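You operate a simulated robot arm through the tools that you are given. There is no shell and no other tool.

The job below is to be done with a simulated robot arm. You get a single attempt, and the scene is never put back.

JOB
Step the meter dial over all three leads, reset the breaker, load up.
Fine: the meter dial rests on U, V and W and ends off; breaker lever up, load switch on last.

Only the result counts: the job must be done as asked and must still hold three seconds after the hand-in. Knocking over, shifting, dropping, spilling or breaking anything else fails it.

ROBOT AND FRAMES
A 7-joint arm with a two-finger parallel gripper, fixed in place. Base frame: the origin is on the floor under the middle of its stand, x ahead of it, y to its left, z up. Units: m, degrees, N and s.
It reaches about 1.147 m from its shoulder. Its first joint turns from -166.0 to 166.0 degrees. Payload 3.43 kg.
The TCP is the grasp point between the finger pads, 0.03 m short of the fingertips. In the tool frame z runs along the fingers and y along their closing line. The gripper opens to 0.094 m. The fingers are 0.028 m wide and 0.01 m thick; the gripper's body (0.05 by 0.096 m) begins 0.055 m behind the TCP.
Orientation is that of the tool frame in the base frame, as a unit quaternion [x, y, z, w]. With the fingers straight down and closing along the base's y, the tool's x points along the base's -x, its y along +y and its z along -z.

CONTROLS
- The arm moves only by the tool servo_tool. Its argument "motion" is a list of rows, each a list of 6 numbers: the shift along the tool's x, y, z in mm, then the turn, a rotation vector about the tool's x, y, z in degrees. In form: [[x, y, z, rx, ry, rz], ...]. A call has 1 to 20 rows; each row is the pose to reach, as a shift and turn from the pose commanded when the call began, along the tool's axes at that moment. "jaw" is the gripper command, from -1 (shut) to 1 (fully open), values between in proportion, set as the call begins (left out, the last holds). Rows are played at 5 a second. More than 0.05 m and 8.6 degrees between two rows, or a gripper value outside its range, and nothing of the call is played. A pose out of reach is approached as far as the arm can. The call stops where the force on the tool passes 80 N (or 10 N more than at its start, if that is more) or the arm is blocked; 0.2 s more then pass. Each finger travels about 0.045 m/s and halts on what it meets, pressing with about 31 N; the grip force reading is that of the motor and also rises with nothing between the fingers. The clock runs only during rows and for 0.2 s after the last one: add rows that repeat a pose to give the fingers time. It gives the time, the measured TCP pose, the force on the tool (base axes), the opening and the grip force at its end, in the units of the frame above (readings bear some noise), with the torque about the TCP (base axes, N m) and any sound that the robot's microphone picked up.
- Cameras (640 x 400 px; columns grow to the right, rows downward): "scene" is fixed at [0.2222, -0.6501, 1.7199]; the picture's right is [0.81, -0.59, 0.00], its down [-0.20, -0.28, -0.94] and it looks along [0.55, 0.76, -0.34] (base axes); focal length 374 px, centre (320, 200). "wrist" rides on the gripper at [0.076, 0.014, -0.103] in the tool frame; the picture's right is [-0.18, 0.98, 0.00], its down [-0.75, -0.14, -0.64] and it looks along [-0.63, -0.12, 0.77] (tool axes); focal length 243 px, centre (320, 200). There is no depth. A picture from a camera that has moved, and an enlarged one, comes with that camera's place and axes in the base frame and with its lens.
- capture(camera): a new picture of that camera. The clock stands still meanwhile.
- close_up(camera, box): a new picture of the part [left, top, right, bottom] of that camera's present view, enlarged. The clock stands still meanwhile.
- finish_job(): hands the job in; it is judged then, once.

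Places have to be worked out from the pictures, the camera data and where the tool is seen. Open the gripper and draw the arm clear of the work before you hand the job in, unless the task says otherwise.

The tools are called after "Emit:" as a command line: name --pt "numbers of a row" for each row, then --argument value for the rest, lists and objects as JSON in quotes. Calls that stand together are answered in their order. servo_tool: Moves the arm, as the interface text tells. Its arguments: {"type":"object","properties":{"motion":{"type":"array"},"jaw":{"type":"number"}},"required":["motion"]} The other tools are called the same way: capture (camera) takes a picture; close_up (camera, box) takes an enlarged picture of a part of a camera's view; finish_job () hands the job in.

At the start:

```text
clock: 0.0
position: [0.5586, -0.0558, 1.4682]
orientation: [0.0, 1.0, 0.0, 0.0]
force: [-1.1, 0.8, 0.1]
torque: [0.04, 0.01, -0.06]
grip_width: 0.0939
gripper_force: 0.1
```

scene: 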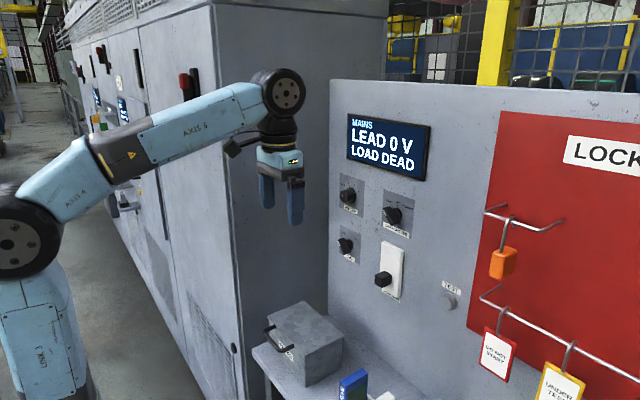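
wrist: 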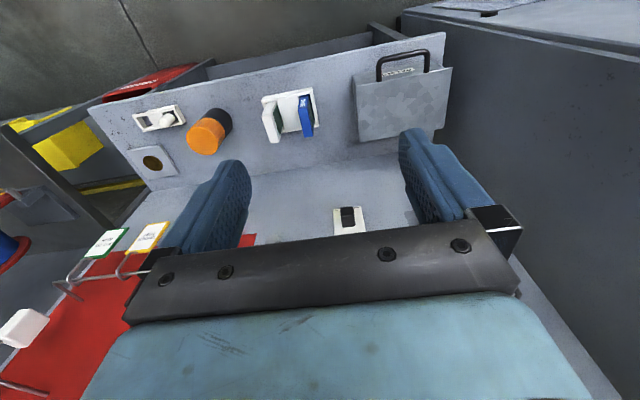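

The scene shows a panel with a display, several knobs, and a lever on the right part. I'll take enlarged pictures to read the labels before moving anything.

Emit:
close_up --camera "scene" --box '[320, 100, 480, 200]'

Emit:
close_up --camera "scene" --box '[320, 160, 480, 320]'

Emit:
close_up --camera "scene" --box '[320, 170, 420, 240]'

Emit:
close_up --camera "scene" --box '[240, 280, 440, 400]'

Emit:
capture --camera "wrist"

```text
4.00 times, centred on (400, 150) of scene
camera zoom: at [0.2222, -0.6501, 1.7199], right [0.81, -0.59, 0.0], down [-0.2, -0.28, -0.94], along [0.55, 0.76, -0.34], focal length 1495 px, centre (0, 400)
```

zoom: 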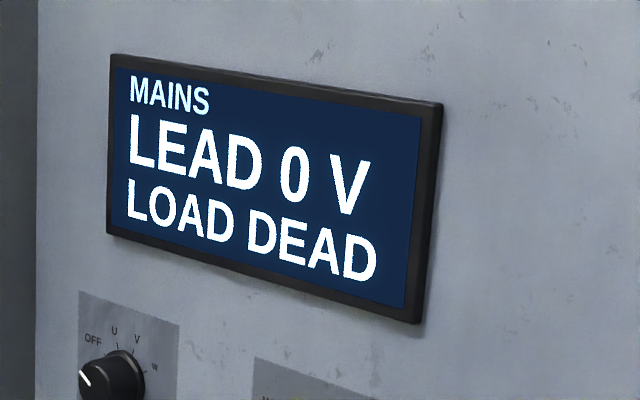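

```text
2.50 times, centred on (400, 240) of scene
camera zoom: at [0.2222, -0.6501, 1.7199], right [0.81, -0.59, 0.0], down [-0.2, -0.28, -0.94], along [0.55, 0.76, -0.34], focal length 934 px, centre (120, 100)
```

zoom: 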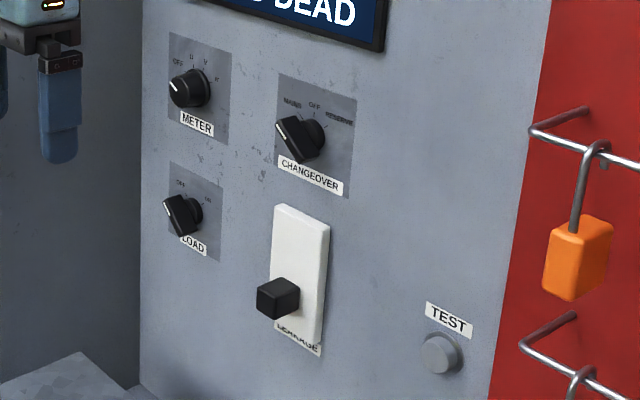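

```text
5.71 times, centred on (370, 205) of scene
camera zoom: at [0.2222, -0.6501, 1.7199], right [0.81, -0.59, 0.0], down [-0.2, -0.28, -0.94], along [0.55, 0.76, -0.34], focal length 2135 px, centre (34, 171)
```

zoom: 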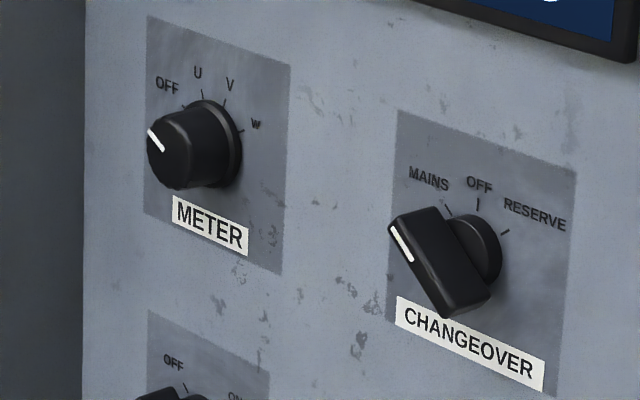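

```text
3.20 times, centred on (340, 340) of scene
camera zoom: at [0.2222, -0.6501, 1.7199], right [0.81, -0.59, 0.0], down [-0.2, -0.28, -0.94], along [0.55, 0.76, -0.34], focal length 1196 px, centre (256, -248)
```

zoom: 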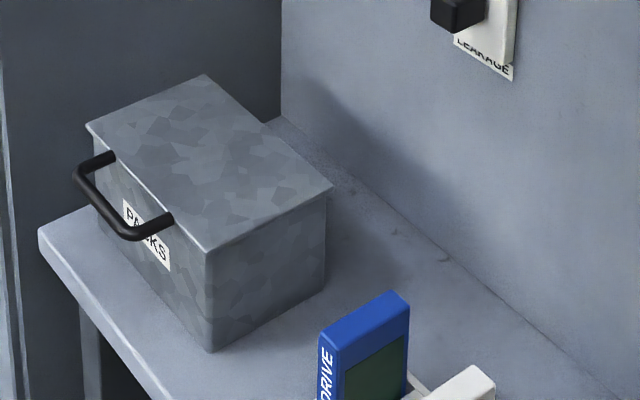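

```text
taken
camera wrist: at [0.4813, -0.0415, 1.5728], right [0.18, 0.98, 0.0], down [0.75, -0.14, 0.64], along [0.63, -0.12, -0.77], focal length 243 px, centre (320, 200)
```

wrist: 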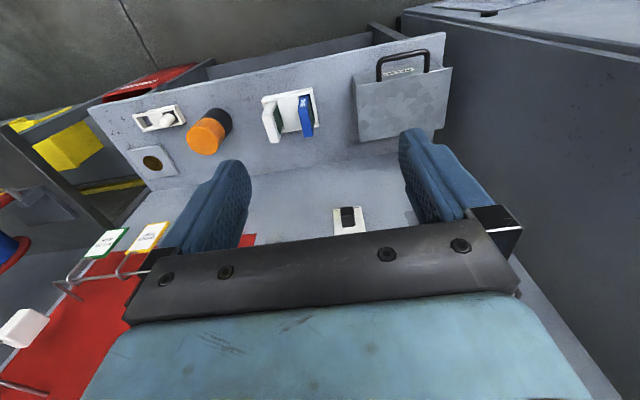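

The panel is a plane facing −x at about x≈0.90. I put the METER dial axis near y≈0.128, z≈1.362, LOAD near y≈0.13, z≈1.19, and the breaker plate near y≈−0.05, z≈1.20. METER positions look like 40° steps, with OFF at −60°. I'll turn the tool to point at the panel from a safe distance.

Emit:
servo_tool --pt "-5 0 5 0 -8.2 0" --pt "-10 0 10 0 -16.4 0" --pt "-15 0 15 0 -24.6 0" --pt "-20 0 20 0 -32.8 0" --pt "-25 0 25 0 -41 0" --pt "-30 0 30 0 -49.2 0" --pt "-35 0 35 0 -57.4 0" --pt "-40 0 40 0 -65.6 0" --pt "-45 0 45 0 -73.8 0" --pt "-50 0 50 0 -82 0" --pt "-55 0 55 0 -90 0" --pt "-55 0 55 0 -90 0" --jaw 0.0

```text
clock: 2.6
position: [0.6128, -0.0572, 1.4142]
orientation: [0.0, 0.706, 0.0, 0.708]
force: [-0.5, -0.3, 0.8]
torque: [0.0, 0.02, 0.01]
grip_width: 0.0469
gripper_force: 0.1
```

The tool now points toward the panel at x=0.61. I'll look from both cameras.

Emit:
capture --camera "scene"

Emit:
capture --camera "wrist"

```text
taken
```

scene: 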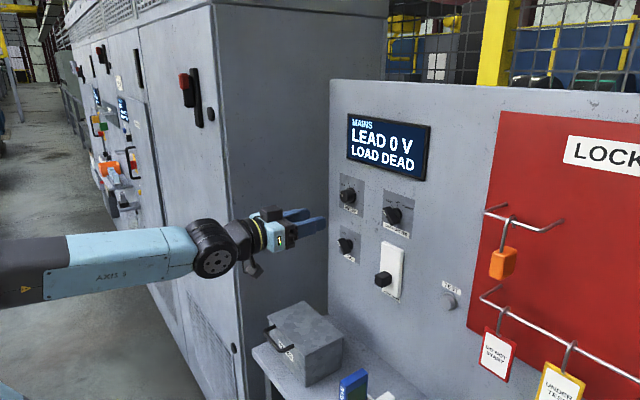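

```text
taken
camera wrist: at [0.5099, -0.0424, 1.34], right [0.0, 0.98, 0.18], down [-0.64, -0.14, 0.75], along [0.77, -0.12, 0.63], focal length 243 px, centre (320, 200)
```

wrist: 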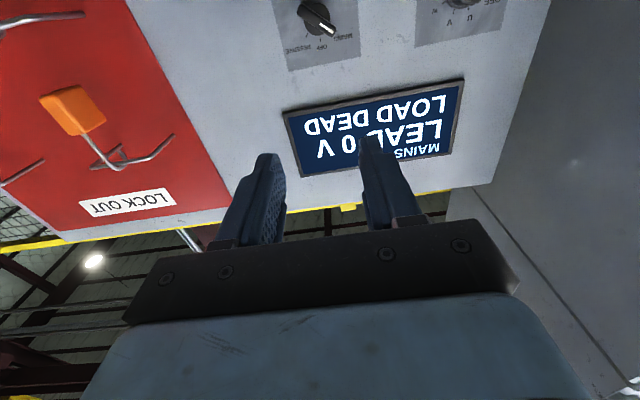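

The panel is visible but the camera below the gripper looks too high. I'll lower the tool to z≈1.19 (well above the box top at about 1.0) and shift to y≈0.03 so it sees the knobs.

Emit:
servo_tool --pt "37 14 0 0 0 0" --pt "75 29 0 0 0 0" --pt "112 43 0 0 0 0" --pt "150 58 0 0 0 0" --pt "187 72 0 0 0 0" --pt "224 87 0 0 0 0" --pt "224 87 0 0 0 0"

Emit:
capture --camera "wrist"

Emit:
capture --camera "scene"

```text
clock: 4.2
position: [0.6461, 0.0344, 1.2154]
orientation: [0.0, 0.707, 0.0, 0.707]
force: [-0.1, 0.4, 0.8]
torque: [0.01, 0.0, 0.02]
grip_width: 0.0467
gripper_force: 0.0
out of reach, approached as far as the arm can: row 5, 6, 7
```

```text
taken
camera wrist: at [0.5415, 0.0481, 1.1408], right [0.0, 0.98, 0.18], down [-0.64, -0.14, 0.75], along [0.77, -0.12, 0.63], focal length 243 px, centre (320, 200)
```

wrist: 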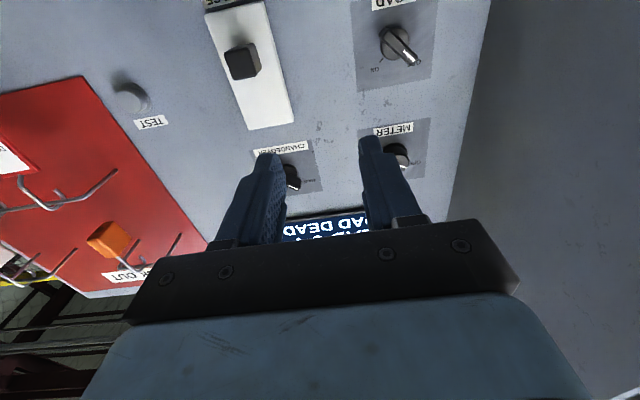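

```text
taken
```

scene: 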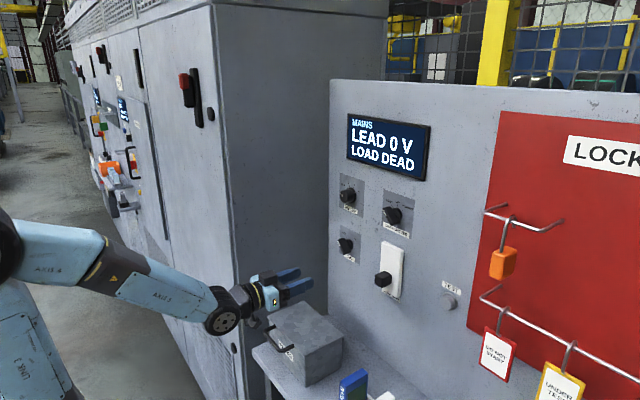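

The arm bottomed out near z=1.215 at this x, but the view is useful. I'll enlarge the knobs in the wrist view to fix their positions.

Emit:
close_up --camera "wrist" --box '[340, 0, 460, 75]'

Emit:
close_up --camera "wrist" --box '[190, 0, 310, 75]'

Emit:
close_up --camera "wrist" --box '[340, 110, 452, 180]'

Emit:
close_up --camera "scene" --box '[328, 225, 376, 275]'

Emit:
close_up --camera "scene" --box '[360, 230, 424, 310]'

Emit:
close_up --camera "scene" --box '[328, 170, 376, 222]'

```text
5.33 times, centred on (400, 38) of wrist
camera zoom: at [0.5415, 0.0481, 1.1408], right [0.0, 0.98, 0.18], down [-0.64, -0.14, 0.75], along [0.77, -0.12, 0.63], focal length 1294 px, centre (-107, 1067)
```

zoom: 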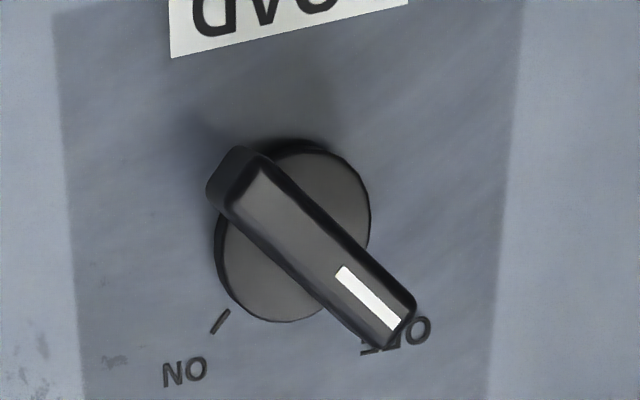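

```text
5.33 times, centred on (250, 38) of wrist
camera zoom: at [0.5415, 0.0481, 1.1408], right [0.0, 0.98, 0.18], down [-0.64, -0.14, 0.75], along [0.77, -0.12, 0.63], focal length 1294 px, centre (693, 1067)
```

zoom: 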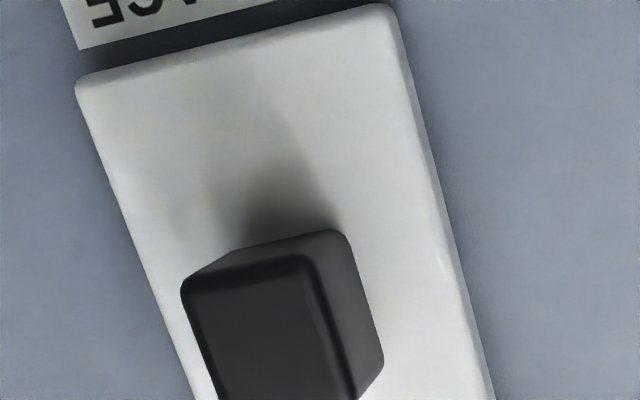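

```text
5.71 times, centred on (396, 145) of wrist
camera zoom: at [0.5415, 0.0481, 1.1408], right [0.0, 0.98, 0.18], down [-0.64, -0.14, 0.75], along [0.77, -0.12, 0.63], focal length 1386 px, centre (-114, 514)
```

zoom: 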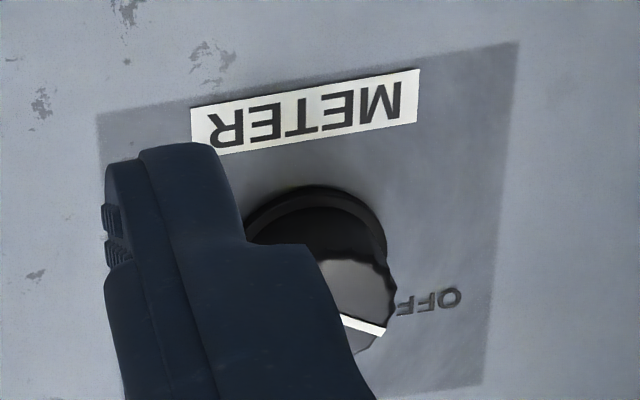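

```text
8.00 times, centred on (352, 250) of scene
camera zoom: at [0.2222, -0.6501, 1.7199], right [0.81, -0.59, 0.0], down [-0.2, -0.28, -0.94], along [0.55, 0.76, -0.34], focal length 2989 px, centre (64, -200)
```

zoom: 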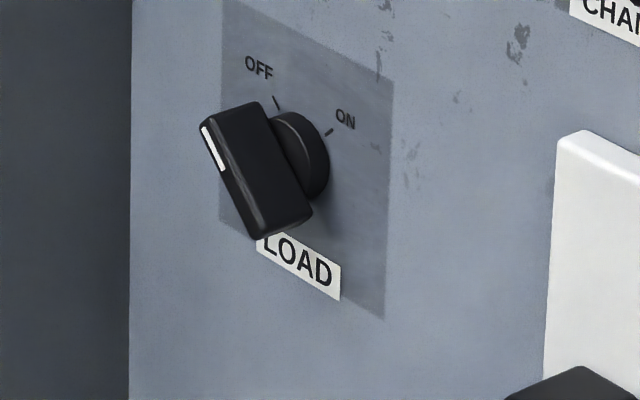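

```text
5.00 times, centred on (392, 270) of scene
camera zoom: at [0.2222, -0.6501, 1.7199], right [0.81, -0.59, 0.0], down [-0.2, -0.28, -0.94], along [0.55, 0.76, -0.34], focal length 1868 px, centre (-40, -150)
```

zoom: 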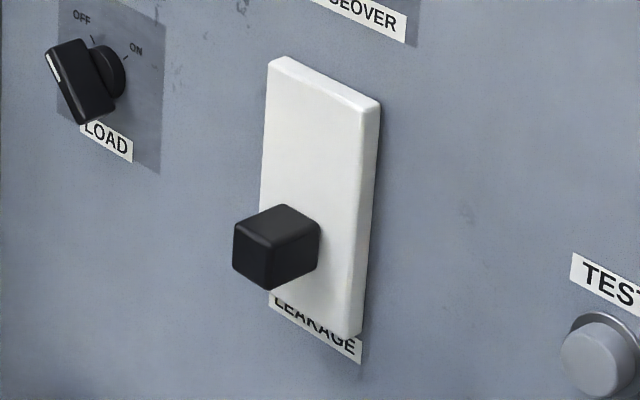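

```text
7.69 times, centred on (352, 196) of scene
camera zoom: at [0.2222, -0.6501, 1.7199], right [0.81, -0.59, 0.0], down [-0.2, -0.28, -0.94], along [0.55, 0.76, -0.34], focal length 2874 px, centre (74, 231)
```

zoom: 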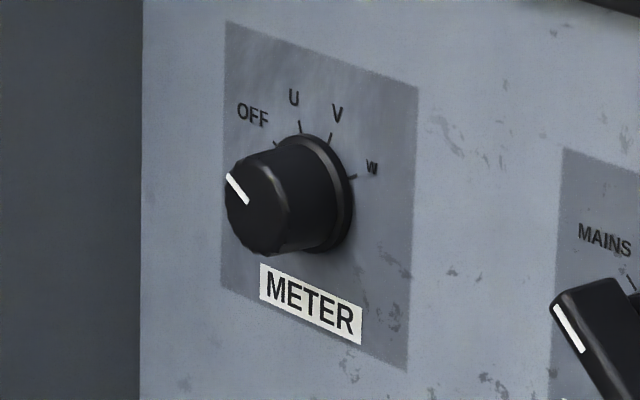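

Triangulating both views puts the panel face at x≈0.904 and the METER axis at y≈0.132, z≈1.360. Its knob is about 0.037 across with its front at x≈0.875. I'll go to a standoff in front of METER with the jaw about 70 mm open, rolled −90° so the later +120° sweep keeps the camera off the cabinet wall.

Emit:
servo_tool --pt "-13 5 10 0 0 -8.2" --pt "-26 10 20 0 0 -16.4" --pt "-39 20 30 0 0 -24.6" --pt "-52 30 40 0 0 -32.8" --pt "-65 40 50 0 0 -41" --pt "-78 50 60 0 0 -49.2" --pt "-91 60 70 0 0 -57.4" --pt "-104 70 80 0 0 -65.6" --pt "-117 80 90 0 0 -73.8" --pt "-130 90 100 0 0 -82" --pt "-145 98 110 0 0 -90" --pt "-145 98 110 0 0 -90" --jaw 0.5

Emit:
capture --camera "wrist"

Emit:
capture --camera "scene"

```text
clock: 6.8
position: [0.7564, 0.1328, 1.3593]
orientation: [0.5, -0.5, 0.5, -0.5]
force: [0.2, 0.1, -0.4]
torque: [0.02, 0.01, 0.0]
grip_width: 0.0704
gripper_force: 0.0
```

```text
taken
camera wrist: at [0.6523, 0.0563, 1.3482], right [0.0, 0.18, -0.98], down [-0.64, 0.75, 0.14], along [0.77, 0.63, 0.12], focal length 243 px, centre (320, 200)
```

wrist: 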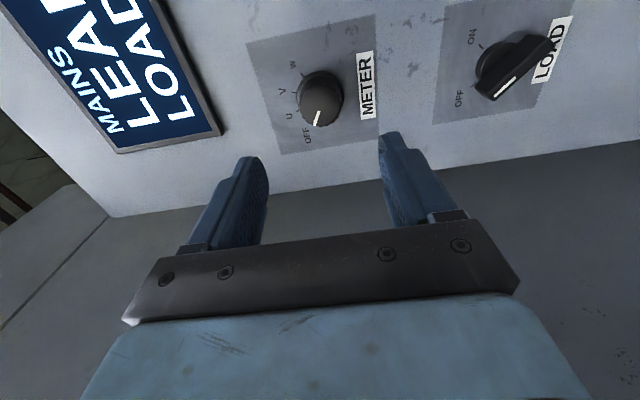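

```text
taken
```

scene: 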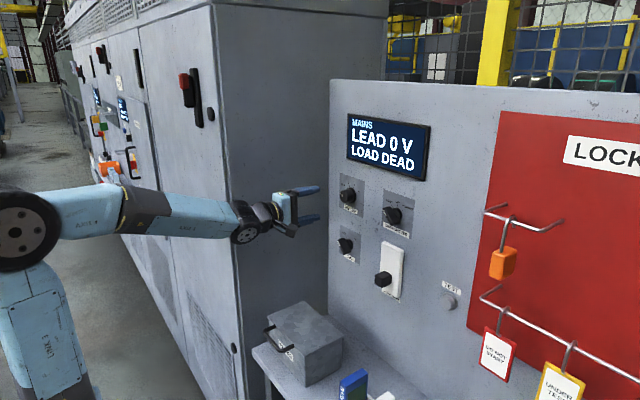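

The wrist view is now clear of the dial. I'll enlarge METER and LOAD to refine their positions.

Emit:
close_up --camera "wrist" --box '[240, 20, 400, 160]'

Emit:
close_up --camera "wrist" --box '[430, 0, 580, 125]'

```text
2.86 times, centred on (320, 90) of wrist
camera zoom: at [0.6523, 0.0563, 1.3482], right [0.0, 0.18, -0.98], down [-0.64, 0.75, 0.14], along [0.77, 0.63, 0.12], focal length 693 px, centre (320, 514)
```

zoom: 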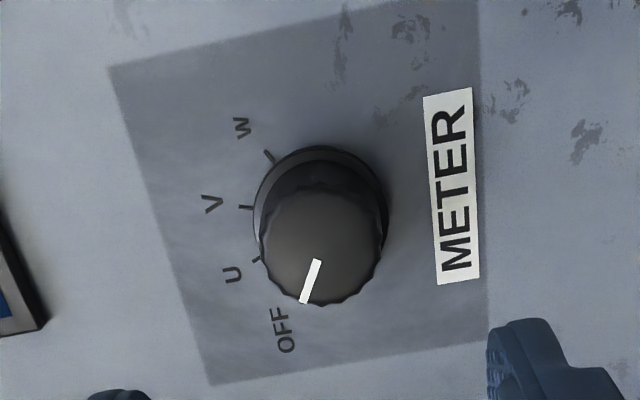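

```text
3.20 times, centred on (505, 62) of wrist
camera zoom: at [0.6523, 0.0563, 1.3482], right [0.0, 0.18, -0.98], down [-0.64, 0.75, 0.14], along [0.77, 0.63, 0.12], focal length 776 px, centre (-272, 640)
```

zoom: 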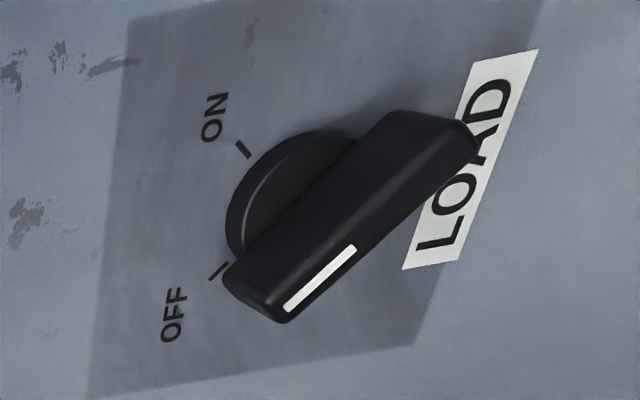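

Both cameras agree: METER axis y≈0.132, z≈1.3615, knob front x≈0.877. I'll advance with open fingers so the tips stop about 14 mm short of the panel, straddling the knob from above and below.

Emit:
servo_tool --pt "0 -1.5 30 0 0 0" --pt "0 -1.5 60 0 0 0" --pt "0 -1.5 85 0 0 0" --pt "0 -1.5 95 0 0 0" --pt "0 -1.5 104 0 0 0" --pt "0 -1.5 104 0 0 0" --jaw 0.5

Emit:
capture --camera "wrist"

Emit:
close_up --camera "scene" --box '[270, 140, 430, 240]'

```text
clock: 8.2
position: [0.8589, 0.1331, 1.3616]
orientation: [-0.5, 0.5, -0.5, 0.5]
force: [-0.1, -0.7, 0.7]
torque: [0.03, 0.02, 0.01]
grip_width: 0.0707
gripper_force: 0.1
```

```text
taken
camera wrist: at [0.7554, 0.0565, 1.349], right [0.0, 0.18, -0.98], down [-0.64, 0.75, 0.14], along [0.77, 0.63, 0.12], focal length 243 px, centre (320, 200)
```

wrist: 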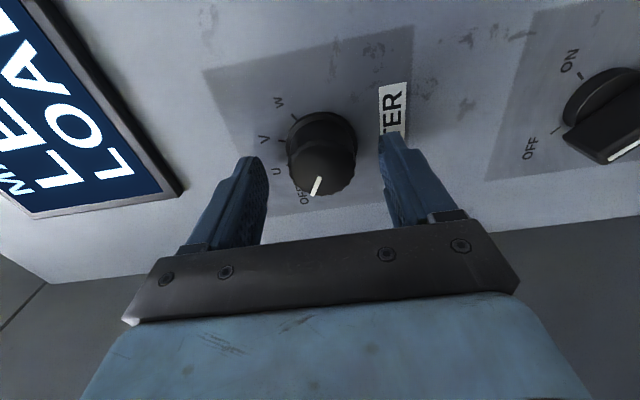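

```text
4.00 times, centred on (350, 190) of scene
camera zoom: at [0.2222, -0.6501, 1.7199], right [0.81, -0.59, 0.0], down [-0.2, -0.28, -0.94], along [0.55, 0.76, -0.34], focal length 1495 px, centre (200, 240)
```

zoom: 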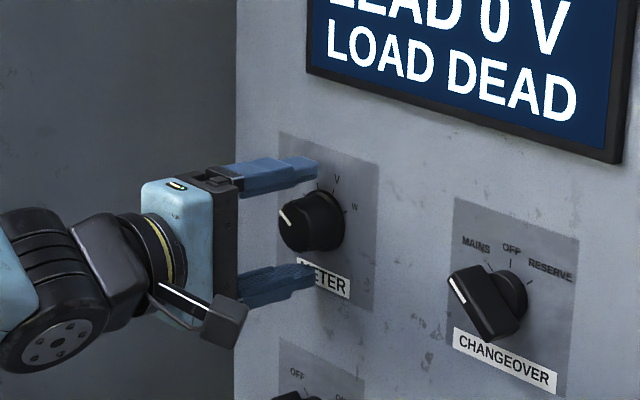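

The fingers straddle the dial evenly. I'll close on it without moving.

Emit:
servo_tool --pt "0 0 0 0 0 0" --pt "0 0 0 0 0 0" --pt "0 0 0 0 0 0" --pt "0 0 0 0 0 0" --pt "0 0 0 0 0 0" --pt "0 0 0 0 0 0" --jaw -1

Emit:
capture --camera "wrist"

```text
clock: 9.6
position: [0.8595, 0.1331, 1.3601]
orientation: [-0.5, 0.501, -0.5, 0.499]
force: [-14.1, -1.5, -23.8]
torque: [0.05, 0.76, -0.1]
grip_width: 0.0386
gripper_force: 45.6
```

```text
taken
camera wrist: at [0.7554, 0.0566, 1.3478], right [0.0, 0.18, -0.98], down [-0.64, 0.75, 0.14], along [0.77, 0.63, 0.12], focal length 243 px, centre (320, 200)
```

wrist: 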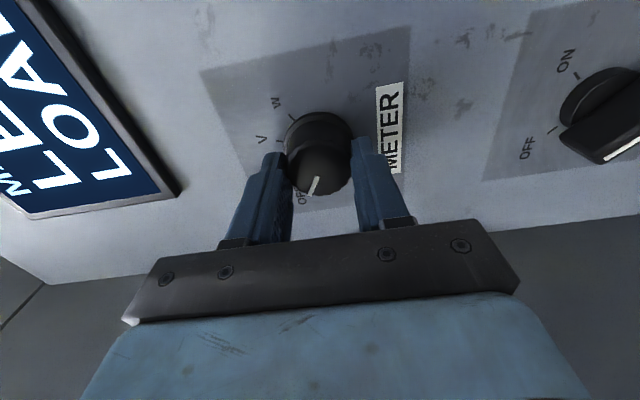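

The dial is gripped (38.6 mm wide) and the −24 N vertical reaction says the tool sits about 1.5 mm too high. I'll ease it down to relieve the side load before turning.

Emit:
servo_tool --pt "0 0.8 0 0 0 0" --pt "0 1.5 0 0 0 0" --pt "0 1.5 0 0 0 0"

```text
clock: 10.4
position: [0.8598, 0.133, 1.3601]
orientation: [-0.5, 0.5, -0.5, 0.5]
force: [-8.4, -2.9, -20.0]
torque: [0.03, 0.62, -0.07]
grip_width: 0.0385
gripper_force: 44.7
```

The vertical load dropped only to −20 N, so I'll ease down a little more and watch the trend.

Emit:
servo_tool --pt "0 1 0 0 0 0" --pt "0 2 0 0 0 0" --pt "0 2 0 0 0 0"

```text
clock: 11.2
position: [0.8588, 0.1328, 1.3599]
orientation: [0.498, -0.5, 0.501, -0.501]
force: [1.4, 2.5, -0.6]
torque: [-0.02, -0.02, 0.31]
grip_width: 0.0387
gripper_force: 45.4
```

The load is now essentially zero, so the tool is centred on the dial axis. I'll turn the dial +40° (clockwise) to U and let it rest.

Emit:
servo_tool --pt "0 0 0 0 0 5" --pt "0 0 0 0 0 10" --pt "0 0 0 0 0 15" --pt "0 0 0 0 0 20" --pt "0 0 0 0 0 25" --pt "0 0 0 0 0 30" --pt "0 0 0 0 0 35" --pt "0 0 0 0 0 40" --pt "0 0 0 0 0 40" --pt "0 0 0 0 0 40" --pt "0 0 0 0 0 40" --pt "0 0 0 0 0 40"

Emit:
capture --camera "scene"

Emit:
close_up --camera "scene" --box '[320, 160, 400, 210]'

Emit:
capture --camera "wrist"

```text
clock: 13.8
position: [0.8591, 0.1294, 1.3607]
orientation: [-0.298, 0.641, -0.3, 0.641]
force: [19.6, -15.7, 33.8]
torque: [-0.05, -0.76, -0.54]
grip_width: 0.0379
gripper_force: 45.1
```

```text
taken
```

scene: 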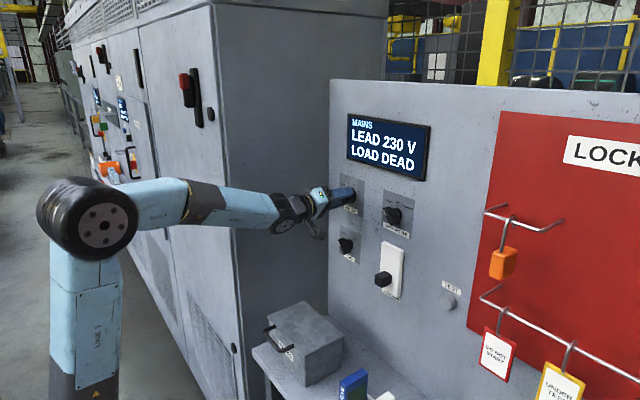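

```text
8.00 times, centred on (360, 185) of scene
camera zoom: at [0.2222, -0.6501, 1.7199], right [0.81, -0.59, 0.0], down [-0.2, -0.28, -0.94], along [0.55, 0.76, -0.34], focal length 2989 px, centre (0, 320)
```

zoom: 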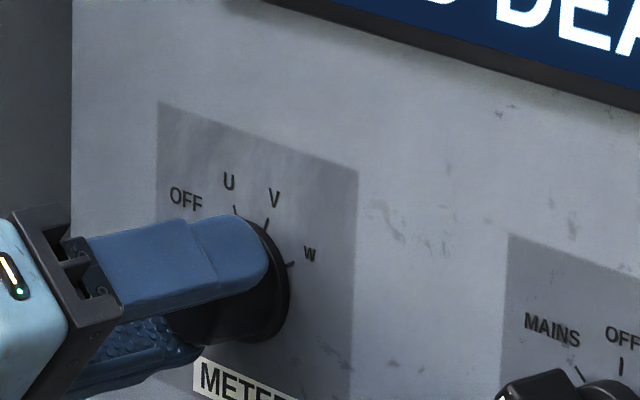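

```text
taken
camera wrist: at [0.7551, 0.0816, 1.3015], right [0.0, 0.77, -0.63], down [-0.64, 0.49, 0.59], along [0.77, 0.41, 0.5], focal length 243 px, centre (320, 200)
```

wrist: 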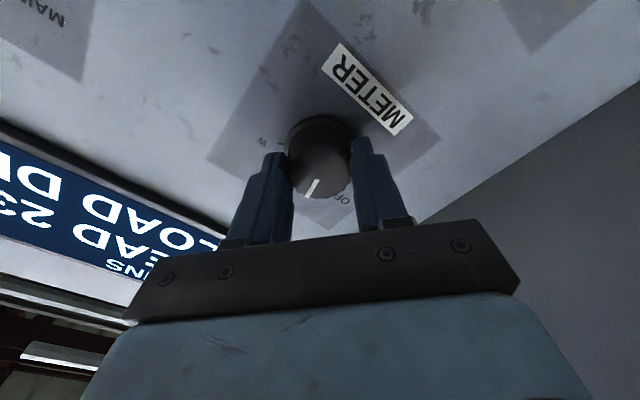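

The display reads LEAD 230 V, so the dial is on U, and the pointer has not slipped in the grip. The side load has grown to about 37 N, so I'll recentre in the closing direction before going on.

Emit:
servo_tool --pt "0 -1.2 0 0 0 0" --pt "0 -2.4 0 0 0 0" --pt "0 -2.4 0 0 0 0" --pt "0 -2.4 0 0 0 0"

```text
clock: 14.8
position: [0.8585, 0.1316, 1.3608]
orientation: [-0.298, 0.642, -0.299, 0.64]
force: [10.2, -13.4, 17.3]
torque: [-0.03, -0.45, -0.28]
grip_width: 0.0381
gripper_force: 45.6
```

The load fell to about 24 N and still points along the closing line. I'll ease another 2.5 mm the same way.

Emit:
servo_tool --pt "0 -1.3 0 0 0 0" --pt "0 -2.5 0 0 0 0" --pt "0 -2.5 0 0 0 0" --pt "0 -2.5 0 0 0 0"

Emit:
close_up --camera "wrist" --box '[200, 20, 440, 250]'

```text
clock: 15.8
position: [0.8586, 0.1293, 1.36]
orientation: [-0.3, 0.642, -0.297, 0.64]
force: [-2.2, -3.8, -10.5]
torque: [0.02, 0.31, 0.48]
grip_width: 0.038
gripper_force: 45.5
```

```text
1.74 times, centred on (320, 135) of wrist
camera zoom: at [0.7547, 0.0808, 1.3025], right [0.0, 0.77, -0.63], down [-0.64, 0.49, 0.6], along [0.77, 0.41, 0.49], focal length 422 px, centre (320, 313)
```

zoom: 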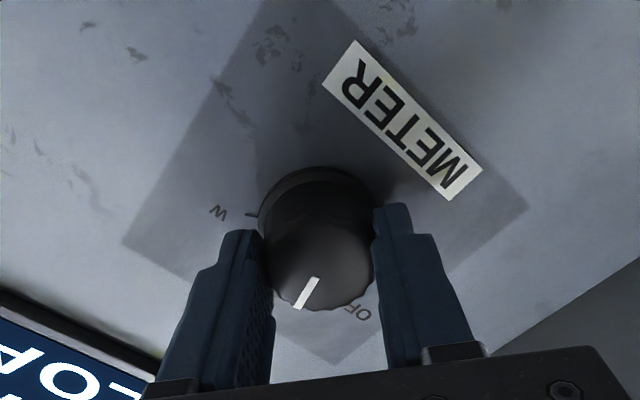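

Load is down to about 11 N with the dial still on U after a 2 s rest. Next is +40° to V, drifting the centre slightly (about −2 mm in y) since the loads suggest the axis is nearer y≈0.128.

Emit:
servo_tool --pt "0.2 0 0 0 0 5" --pt "0.5 -0.1 0 0 0 10" --pt "0.7 -0.2 0 0 0 15" --pt "1 -0.2 0 0 0 20" --pt "1.2 -0.3 0 0 0 25" --pt "1.5 -0.4 0 0 0 30" --pt "1.7 -0.5 0 0 0 35" --pt "2 -0.5 0 0 0 40" --pt "2 -0.5 0 0 0 40" --pt "2 -0.5 0 0 0 40" --pt "2 -0.5 0 0 0 40" --pt "2 -0.5 0 0 0 40"

Emit:
close_up --camera "scene" --box '[310, 110, 440, 220]'

Emit:
close_up --camera "wrist" --box '[200, 20, 440, 250]'

```text
clock: 18.4
position: [0.8604, 0.1294, 1.3616]
orientation: [-0.062, 0.705, -0.061, 0.704]
force: [-18.6, 10.7, -28.7]
torque: [0.0, 1.1, 0.44]
grip_width: 0.038
gripper_force: 45.2
```

```text
3.64 times, centred on (375, 165) of scene
camera zoom: at [0.2222, -0.6501, 1.7199], right [0.81, -0.59, 0.0], down [-0.2, -0.28, -0.94], along [0.55, 0.76, -0.34], focal length 1359 px, centre (120, 327)
```

zoom: 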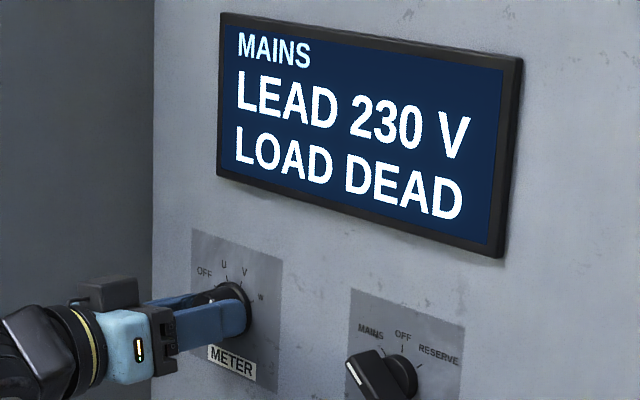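

```text
1.74 times, centred on (320, 135) of wrist
camera zoom: at [0.7547, 0.1306, 1.2847], right [0.0, 1.0, 0.01], down [-0.64, -0.01, 0.77], along [0.77, -0.01, 0.64], focal length 422 px, centre (320, 313)
```

zoom: 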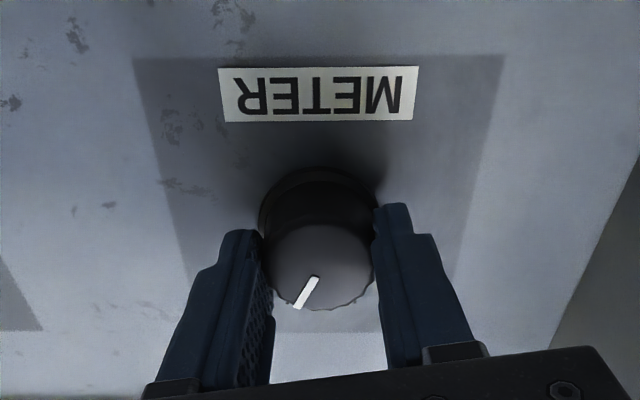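

Display still reads 230 V and the tool roll is −10°, so the dial is on V (+80° from OFF) with no slip. I'll relieve the 35 N side load (down 2 mm, +y 1 mm) while it rests.

Emit:
servo_tool --pt "1 0.5 0 0 0 0" --pt "2 1 0 0 0 0" --pt "2 1 0 0 0 0" --pt "2 1 0 0 0 0"

```text
clock: 19.4
position: [0.8584, 0.1295, 1.3611]
orientation: [-0.061, 0.703, -0.062, 0.705]
force: [-2.4, 14.0, -4.2]
torque: [0.0, -0.05, 0.5]
grip_width: 0.0382
gripper_force: 45.1
```

Load is down to about 15 N and V has rested around 2 s. Now +40° to W; the camera stays about 3–4 cm clear of the cabinet wall at y≈0.24.

Emit:
servo_tool --pt "0 0.5 0 0 0 5" --pt "0 1 0 0 0 10" --pt "0 1 0 0 0 15" --pt "0 1 0 0 0 20" --pt "0 1 0 0 0 25" --pt "0 1 0 0 0 30" --pt "0 1 0 0 0 35" --pt "0 1 0 0 0 40" --pt "0 1 0 0 0 40" --pt "0 1 0 0 0 40" --pt "0 1 0 0 0 40" --pt "0 1 0 0 0 40"

Emit:
close_up --camera "scene" --box '[310, 110, 440, 220]'

Emit:
capture --camera "scene"

Emit:
capture --camera "wrist"

```text
clock: 22.0
position: [0.8593, 0.1309, 1.3592]
orientation: [0.182, 0.684, 0.183, 0.682]
force: [-6.9, 15.4, -5.8]
torque: [-0.76, 0.22, 0.56]
grip_width: 0.0385
gripper_force: 45.1
```

```text
3.64 times, centred on (375, 165) of scene
camera zoom: at [0.2222, -0.6501, 1.7199], right [0.81, -0.59, 0.0], down [-0.2, -0.28, -0.94], along [0.55, 0.76, -0.34], focal length 1359 px, centre (120, 327)
```

zoom: 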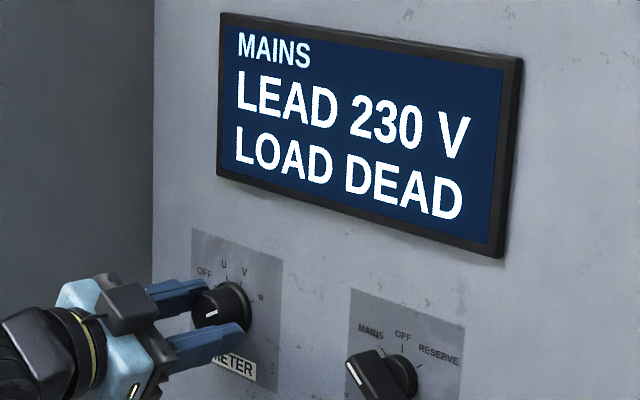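

```text
taken
```

scene: 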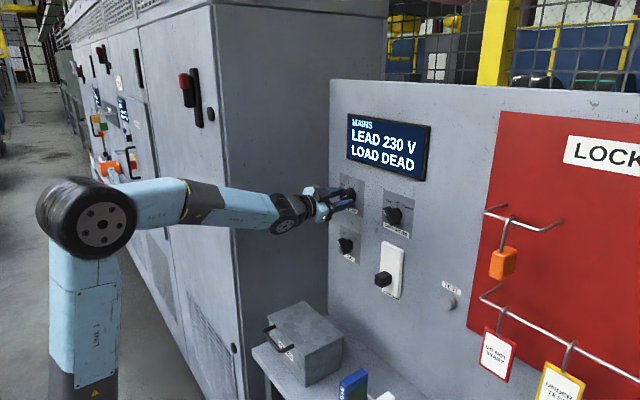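

```text
taken
camera wrist: at [0.7547, 0.1811, 1.3013], right [0.0, 0.76, 0.65], down [-0.64, -0.5, 0.58], along [0.77, -0.42, 0.49], focal length 243 px, centre (320, 200)
```

wrist: 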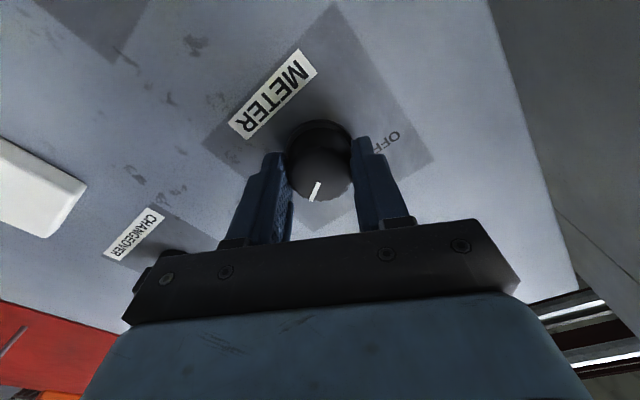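

The display reads 230 V. I'll enlarge the dial to confirm the pointer is on W, since there's a −0.76 N·m reaction about the axis.

Emit:
close_up --camera "scene" --box '[335, 175, 385, 220]'

Emit:
close_up --camera "wrist" --box '[240, 100, 400, 210]'

```text
8.89 times, centred on (360, 198) of scene
camera zoom: at [0.2222, -0.6501, 1.7199], right [0.81, -0.59, 0.0], down [-0.2, -0.28, -0.94], along [0.55, 0.76, -0.34], focal length 3322 px, centre (-36, 222)
```

zoom: 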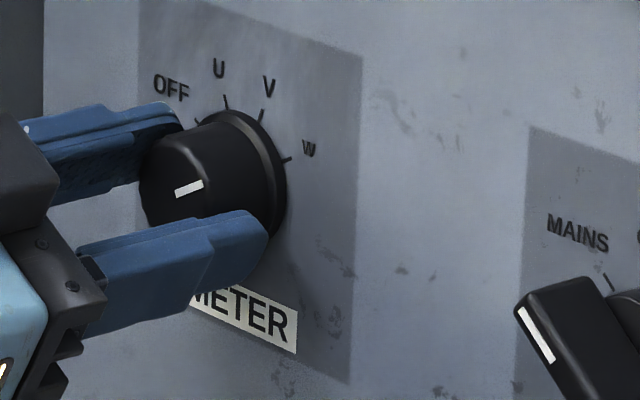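

```text
3.64 times, centred on (320, 155) of wrist
camera zoom: at [0.7547, 0.1811, 1.3013], right [0.0, 0.76, 0.65], down [-0.64, -0.5, 0.58], along [0.77, -0.42, 0.49], focal length 882 px, centre (320, 364)
```

zoom: 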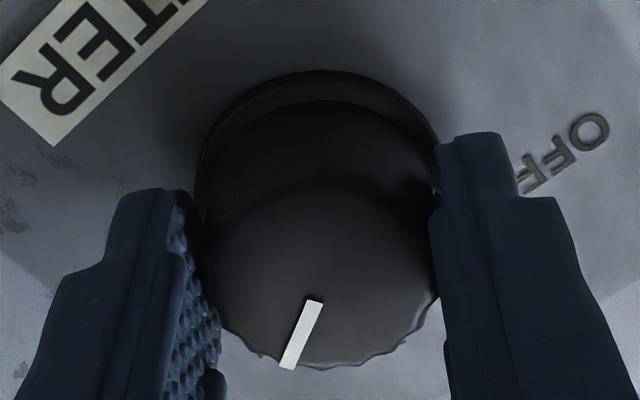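

The pointer lines up with the W tick. I'll let it rest here a moment longer, then turn back −60° as the first half of the return to OFF.

Emit:
servo_tool --pt "0 0 0 0 0 0" --pt "0 0 0 0 0 0" --pt "0 0 0 0 0 0" --pt "0 0 0 0 0 0" --pt "0 0 0 0 0 0" --pt "0 0 0 0 0 -6" --pt "0 0.3 0 0 0 -12" --pt "0 0.5 0 0 0 -18" --pt "0 0.5 0 0 0 -24" --pt "0 0.5 0 0 0 -30" --pt "0 0.5 0 0 0 -36" --pt "0 0.5 0 0 0 -42" --pt "0 0.5 0 0 0 -48" --pt "0 0.5 0 0 0 -54" --pt "0 0.5 0 0 0 -60" --pt "0 0.5 0 0 0 -60"

Emit:
close_up --camera "wrist" --box '[240, 100, 400, 210]'

```text
clock: 25.4
position: [0.8586, 0.129, 1.3587]
orientation: [-0.184, 0.684, -0.184, 0.682]
force: [-21.1, -3.2, -27.9]
torque: [-0.01, 0.88, -0.03]
grip_width: 0.0385
gripper_force: 44.6
```

```text
3.64 times, centred on (320, 155) of wrist
camera zoom: at [0.755, 0.1035, 1.2875], right [0.0, 0.94, -0.33], down [-0.64, 0.26, 0.72], along [0.77, 0.21, 0.6], focal length 882 px, centre (320, 364)
```

zoom: 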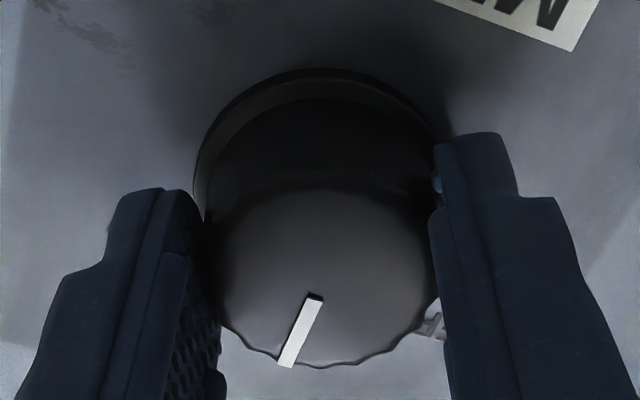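

Halfway back (roll −30°), with about 35 N load pressing the tool down. I'll ease down while turning the remaining −60° to OFF.

Emit:
servo_tool --pt "0.7 0.4 0 0 0 0" --pt "1.3 0.8 0 0 0 0" --pt "1.3 0.8 0 0 0 -6" --pt "1.3 0.8 0 0 0 -12" --pt "1.3 0.8 0 0 0 -18" --pt "1.3 0.8 0 0 0 -24" --pt "1.3 0.8 0 0 0 -30" --pt "1.3 0.8 0 0 0 -36" --pt "1.3 0.8 0 0 0 -42" --pt "1.3 0.8 0 0 0 -48" --pt "1.3 0.8 0 0 0 -54" --pt "1.3 0.8 0 0 0 -60" --pt "1.3 0.8 0 0 0 -60" --pt "1.3 0.8 0 0 0 -60"

Emit:
close_up --camera "wrist" --box '[200, 60, 420, 220]'

Emit:
capture --camera "scene"

```text
clock: 28.4
position: [0.8581, 0.1289, 1.3604]
orientation: [0.5, -0.499, 0.501, -0.5]
force: [25.1, -7.9, 31.0]
torque: [0.02, -0.93, -0.54]
grip_width: 0.0385
gripper_force: 44.6
```

```text
2.50 times, centred on (310, 140) of wrist
camera zoom: at [0.755, 0.0528, 1.3467], right [0.0, 0.18, -0.98], down [-0.64, 0.75, 0.14], along [0.77, 0.63, 0.12], focal length 606 px, centre (345, 350)
```

zoom: 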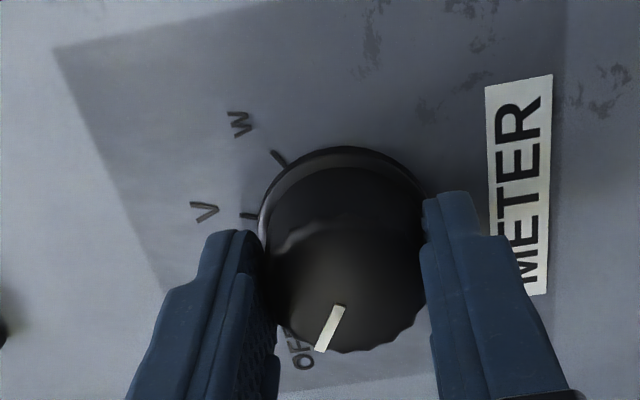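

```text
taken
```

scene: 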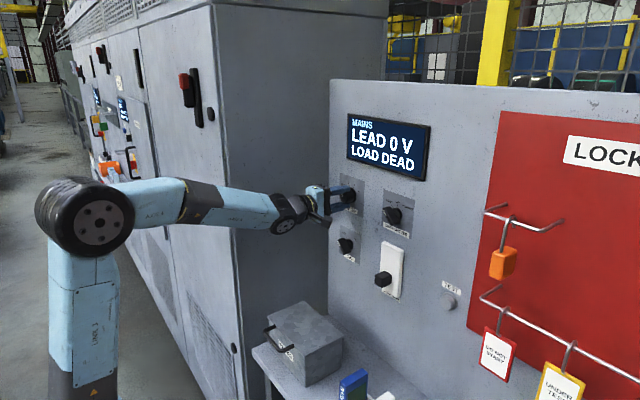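

LEAD 0 V: the dial is back at OFF. I'll relieve the vertical load, then open the jaw without moving.

Emit:
servo_tool --pt "0.5 -1 0 0 0 0" --pt "0.5 -2 0 0 0 0" --pt "0.5 -2 0 0 0 0" --pt "0.5 -2 0 0 0 0"

Emit:
servo_tool --pt "0 0 0 0 0 0" --pt "0 0 0 0 0 0" --pt "0 0 0 0 0 0" --pt "0 0 0 0 0 0" --pt "0 0 0 0 0 0" --jaw 0.5

Emit:
capture --camera "wrist"

```text
clock: 29.4
position: [0.858, 0.1294, 1.3594]
orientation: [-0.5, 0.5, -0.5, 0.5]
force: [19.3, -9.5, 26.7]
torque: [0.01, -0.71, -0.19]
grip_width: 0.0383
gripper_force: 45.1
```

```text
clock: 30.6
position: [0.8595, 0.1293, 1.3589]
orientation: [-0.5, 0.5, -0.5, 0.5]
force: [0.1, 0.5, 0.6]
torque: [-0.02, 0.02, -0.01]
grip_width: 0.0705
gripper_force: 0.2
```

```text
taken
camera wrist: at [0.7548, 0.0537, 1.3467], right [0.0, 0.18, -0.98], down [-0.64, 0.75, 0.14], along [0.77, 0.63, 0.12], focal length 243 px, centre (320, 200)
```

wrist: 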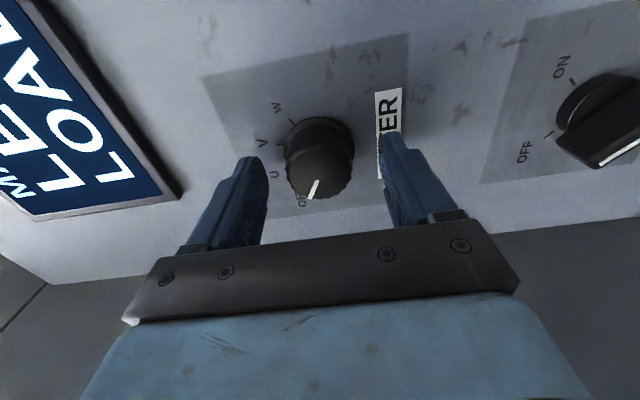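

The dial is released and free of load. I'll back straight out 80 mm and verify.

Emit:
servo_tool --pt "0 0 -20 0 0 0" --pt "0 0 -50 0 0 0" --pt "0 0 -90 0 0 0" --pt "0 0 -100 0 0 0" --pt "0 0 -100 0 0 0"

Emit:
close_up --camera "wrist" --box '[240, 20, 400, 160]'

Emit:
close_up --camera "scene" --box '[320, 100, 480, 300]'

Emit:
close_up --camera "wrist" --box '[430, 0, 640, 130]'

```text
clock: 31.8
position: [0.7581, 0.1308, 1.3584]
orientation: [0.499, -0.5, 0.501, -0.5]
force: [0.1, -0.7, 0.0]
torque: [0.05, -0.01, 0.01]
grip_width: 0.0705
gripper_force: 0.0
```

```text
2.86 times, centred on (320, 90) of wrist
camera zoom: at [0.6545, 0.0545, 1.3462], right [0.0, 0.18, -0.98], down [-0.64, 0.75, 0.14], along [0.77, 0.63, 0.12], focal length 693 px, centre (320, 514)
```

zoom: 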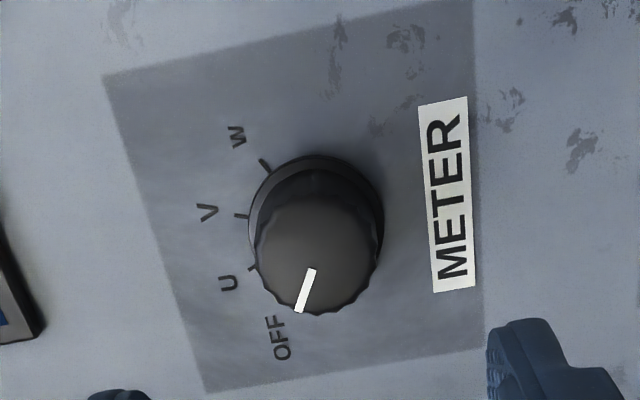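

```text
2.00 times, centred on (400, 200) of scene
camera zoom: at [0.2222, -0.6501, 1.7199], right [0.81, -0.59, 0.0], down [-0.2, -0.28, -0.94], along [0.55, 0.76, -0.34], focal length 747 px, centre (160, 200)
```

zoom: 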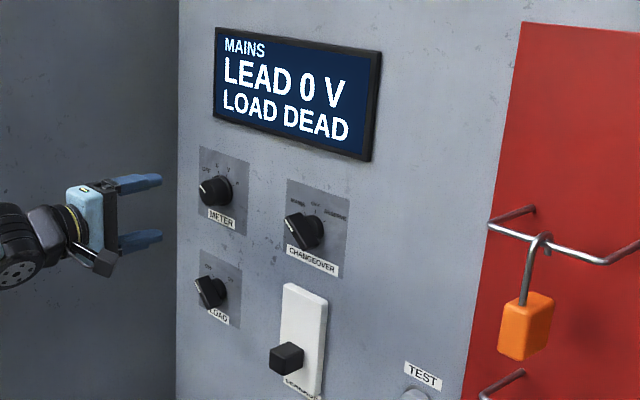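

```text
3.05 times, centred on (535, 65) of wrist
camera zoom: at [0.6545, 0.0545, 1.3462], right [0.0, 0.18, -0.98], down [-0.64, 0.75, 0.14], along [0.77, 0.63, 0.12], focal length 739 px, centre (-335, 611)
```

zoom: 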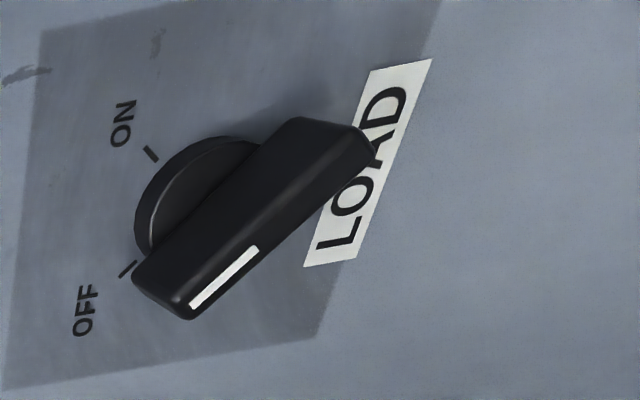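

METER is confirmed back on OFF with LEAD 0 V. The breaker handle looks like a black 28 mm block sliding vertically, centred near y≈−0.047, z≈1.18, front x≈0.85. I'll roll the tool back to 0° (fingers closing horizontally) and go to a standoff in front of it.

Emit:
servo_tool --pt "16 10 0 0 0 8.2" --pt "32 22 0 0 0 16.4" --pt "48 36 0 0 0 24.6" --pt "64 52 0 0 0 32.8" --pt "80 68 2 0 0 41" --pt "96 84 5 0 0 49.2" --pt "112 100 8 0 0 57.4" --pt "128 118 11 0 0 65.6" --pt "145 136 14 0 0 73.8" --pt "162 154 17 0 0 82" --pt "178 175 20 0 0 90" --pt "178 175 20 0 0 90"

Emit:
capture --camera "wrist"

Emit:
capture --camera "scene"

```text
clock: 34.4
position: [0.7788, -0.049, 1.185]
orientation: [0.0, 0.707, 0.0, 0.707]
force: [-0.8, 0.9, 0.0]
torque: [0.01, 0.01, 0.01]
grip_width: 0.0705
gripper_force: 0.0
```

```text
taken
camera wrist: at [0.6742, -0.0345, 1.1109], right [0.0, 0.98, 0.19], down [-0.64, -0.14, 0.75], along [0.77, -0.12, 0.63], focal length 243 px, centre (320, 200)
```

wrist: 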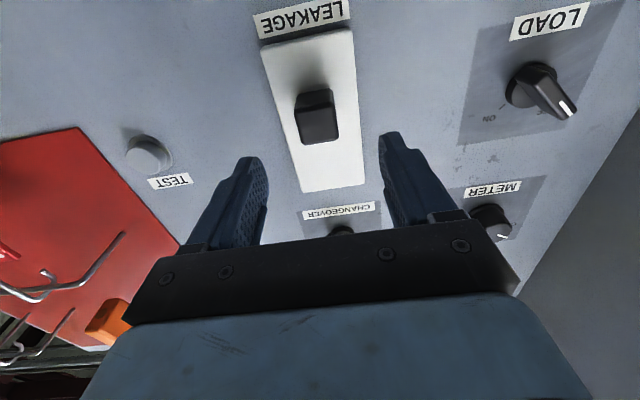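

```text
taken
```

scene: 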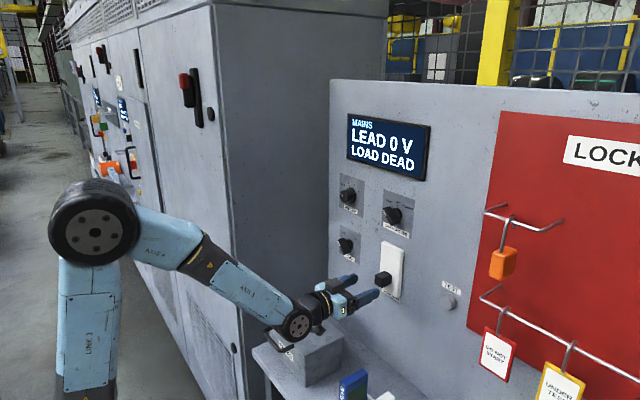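

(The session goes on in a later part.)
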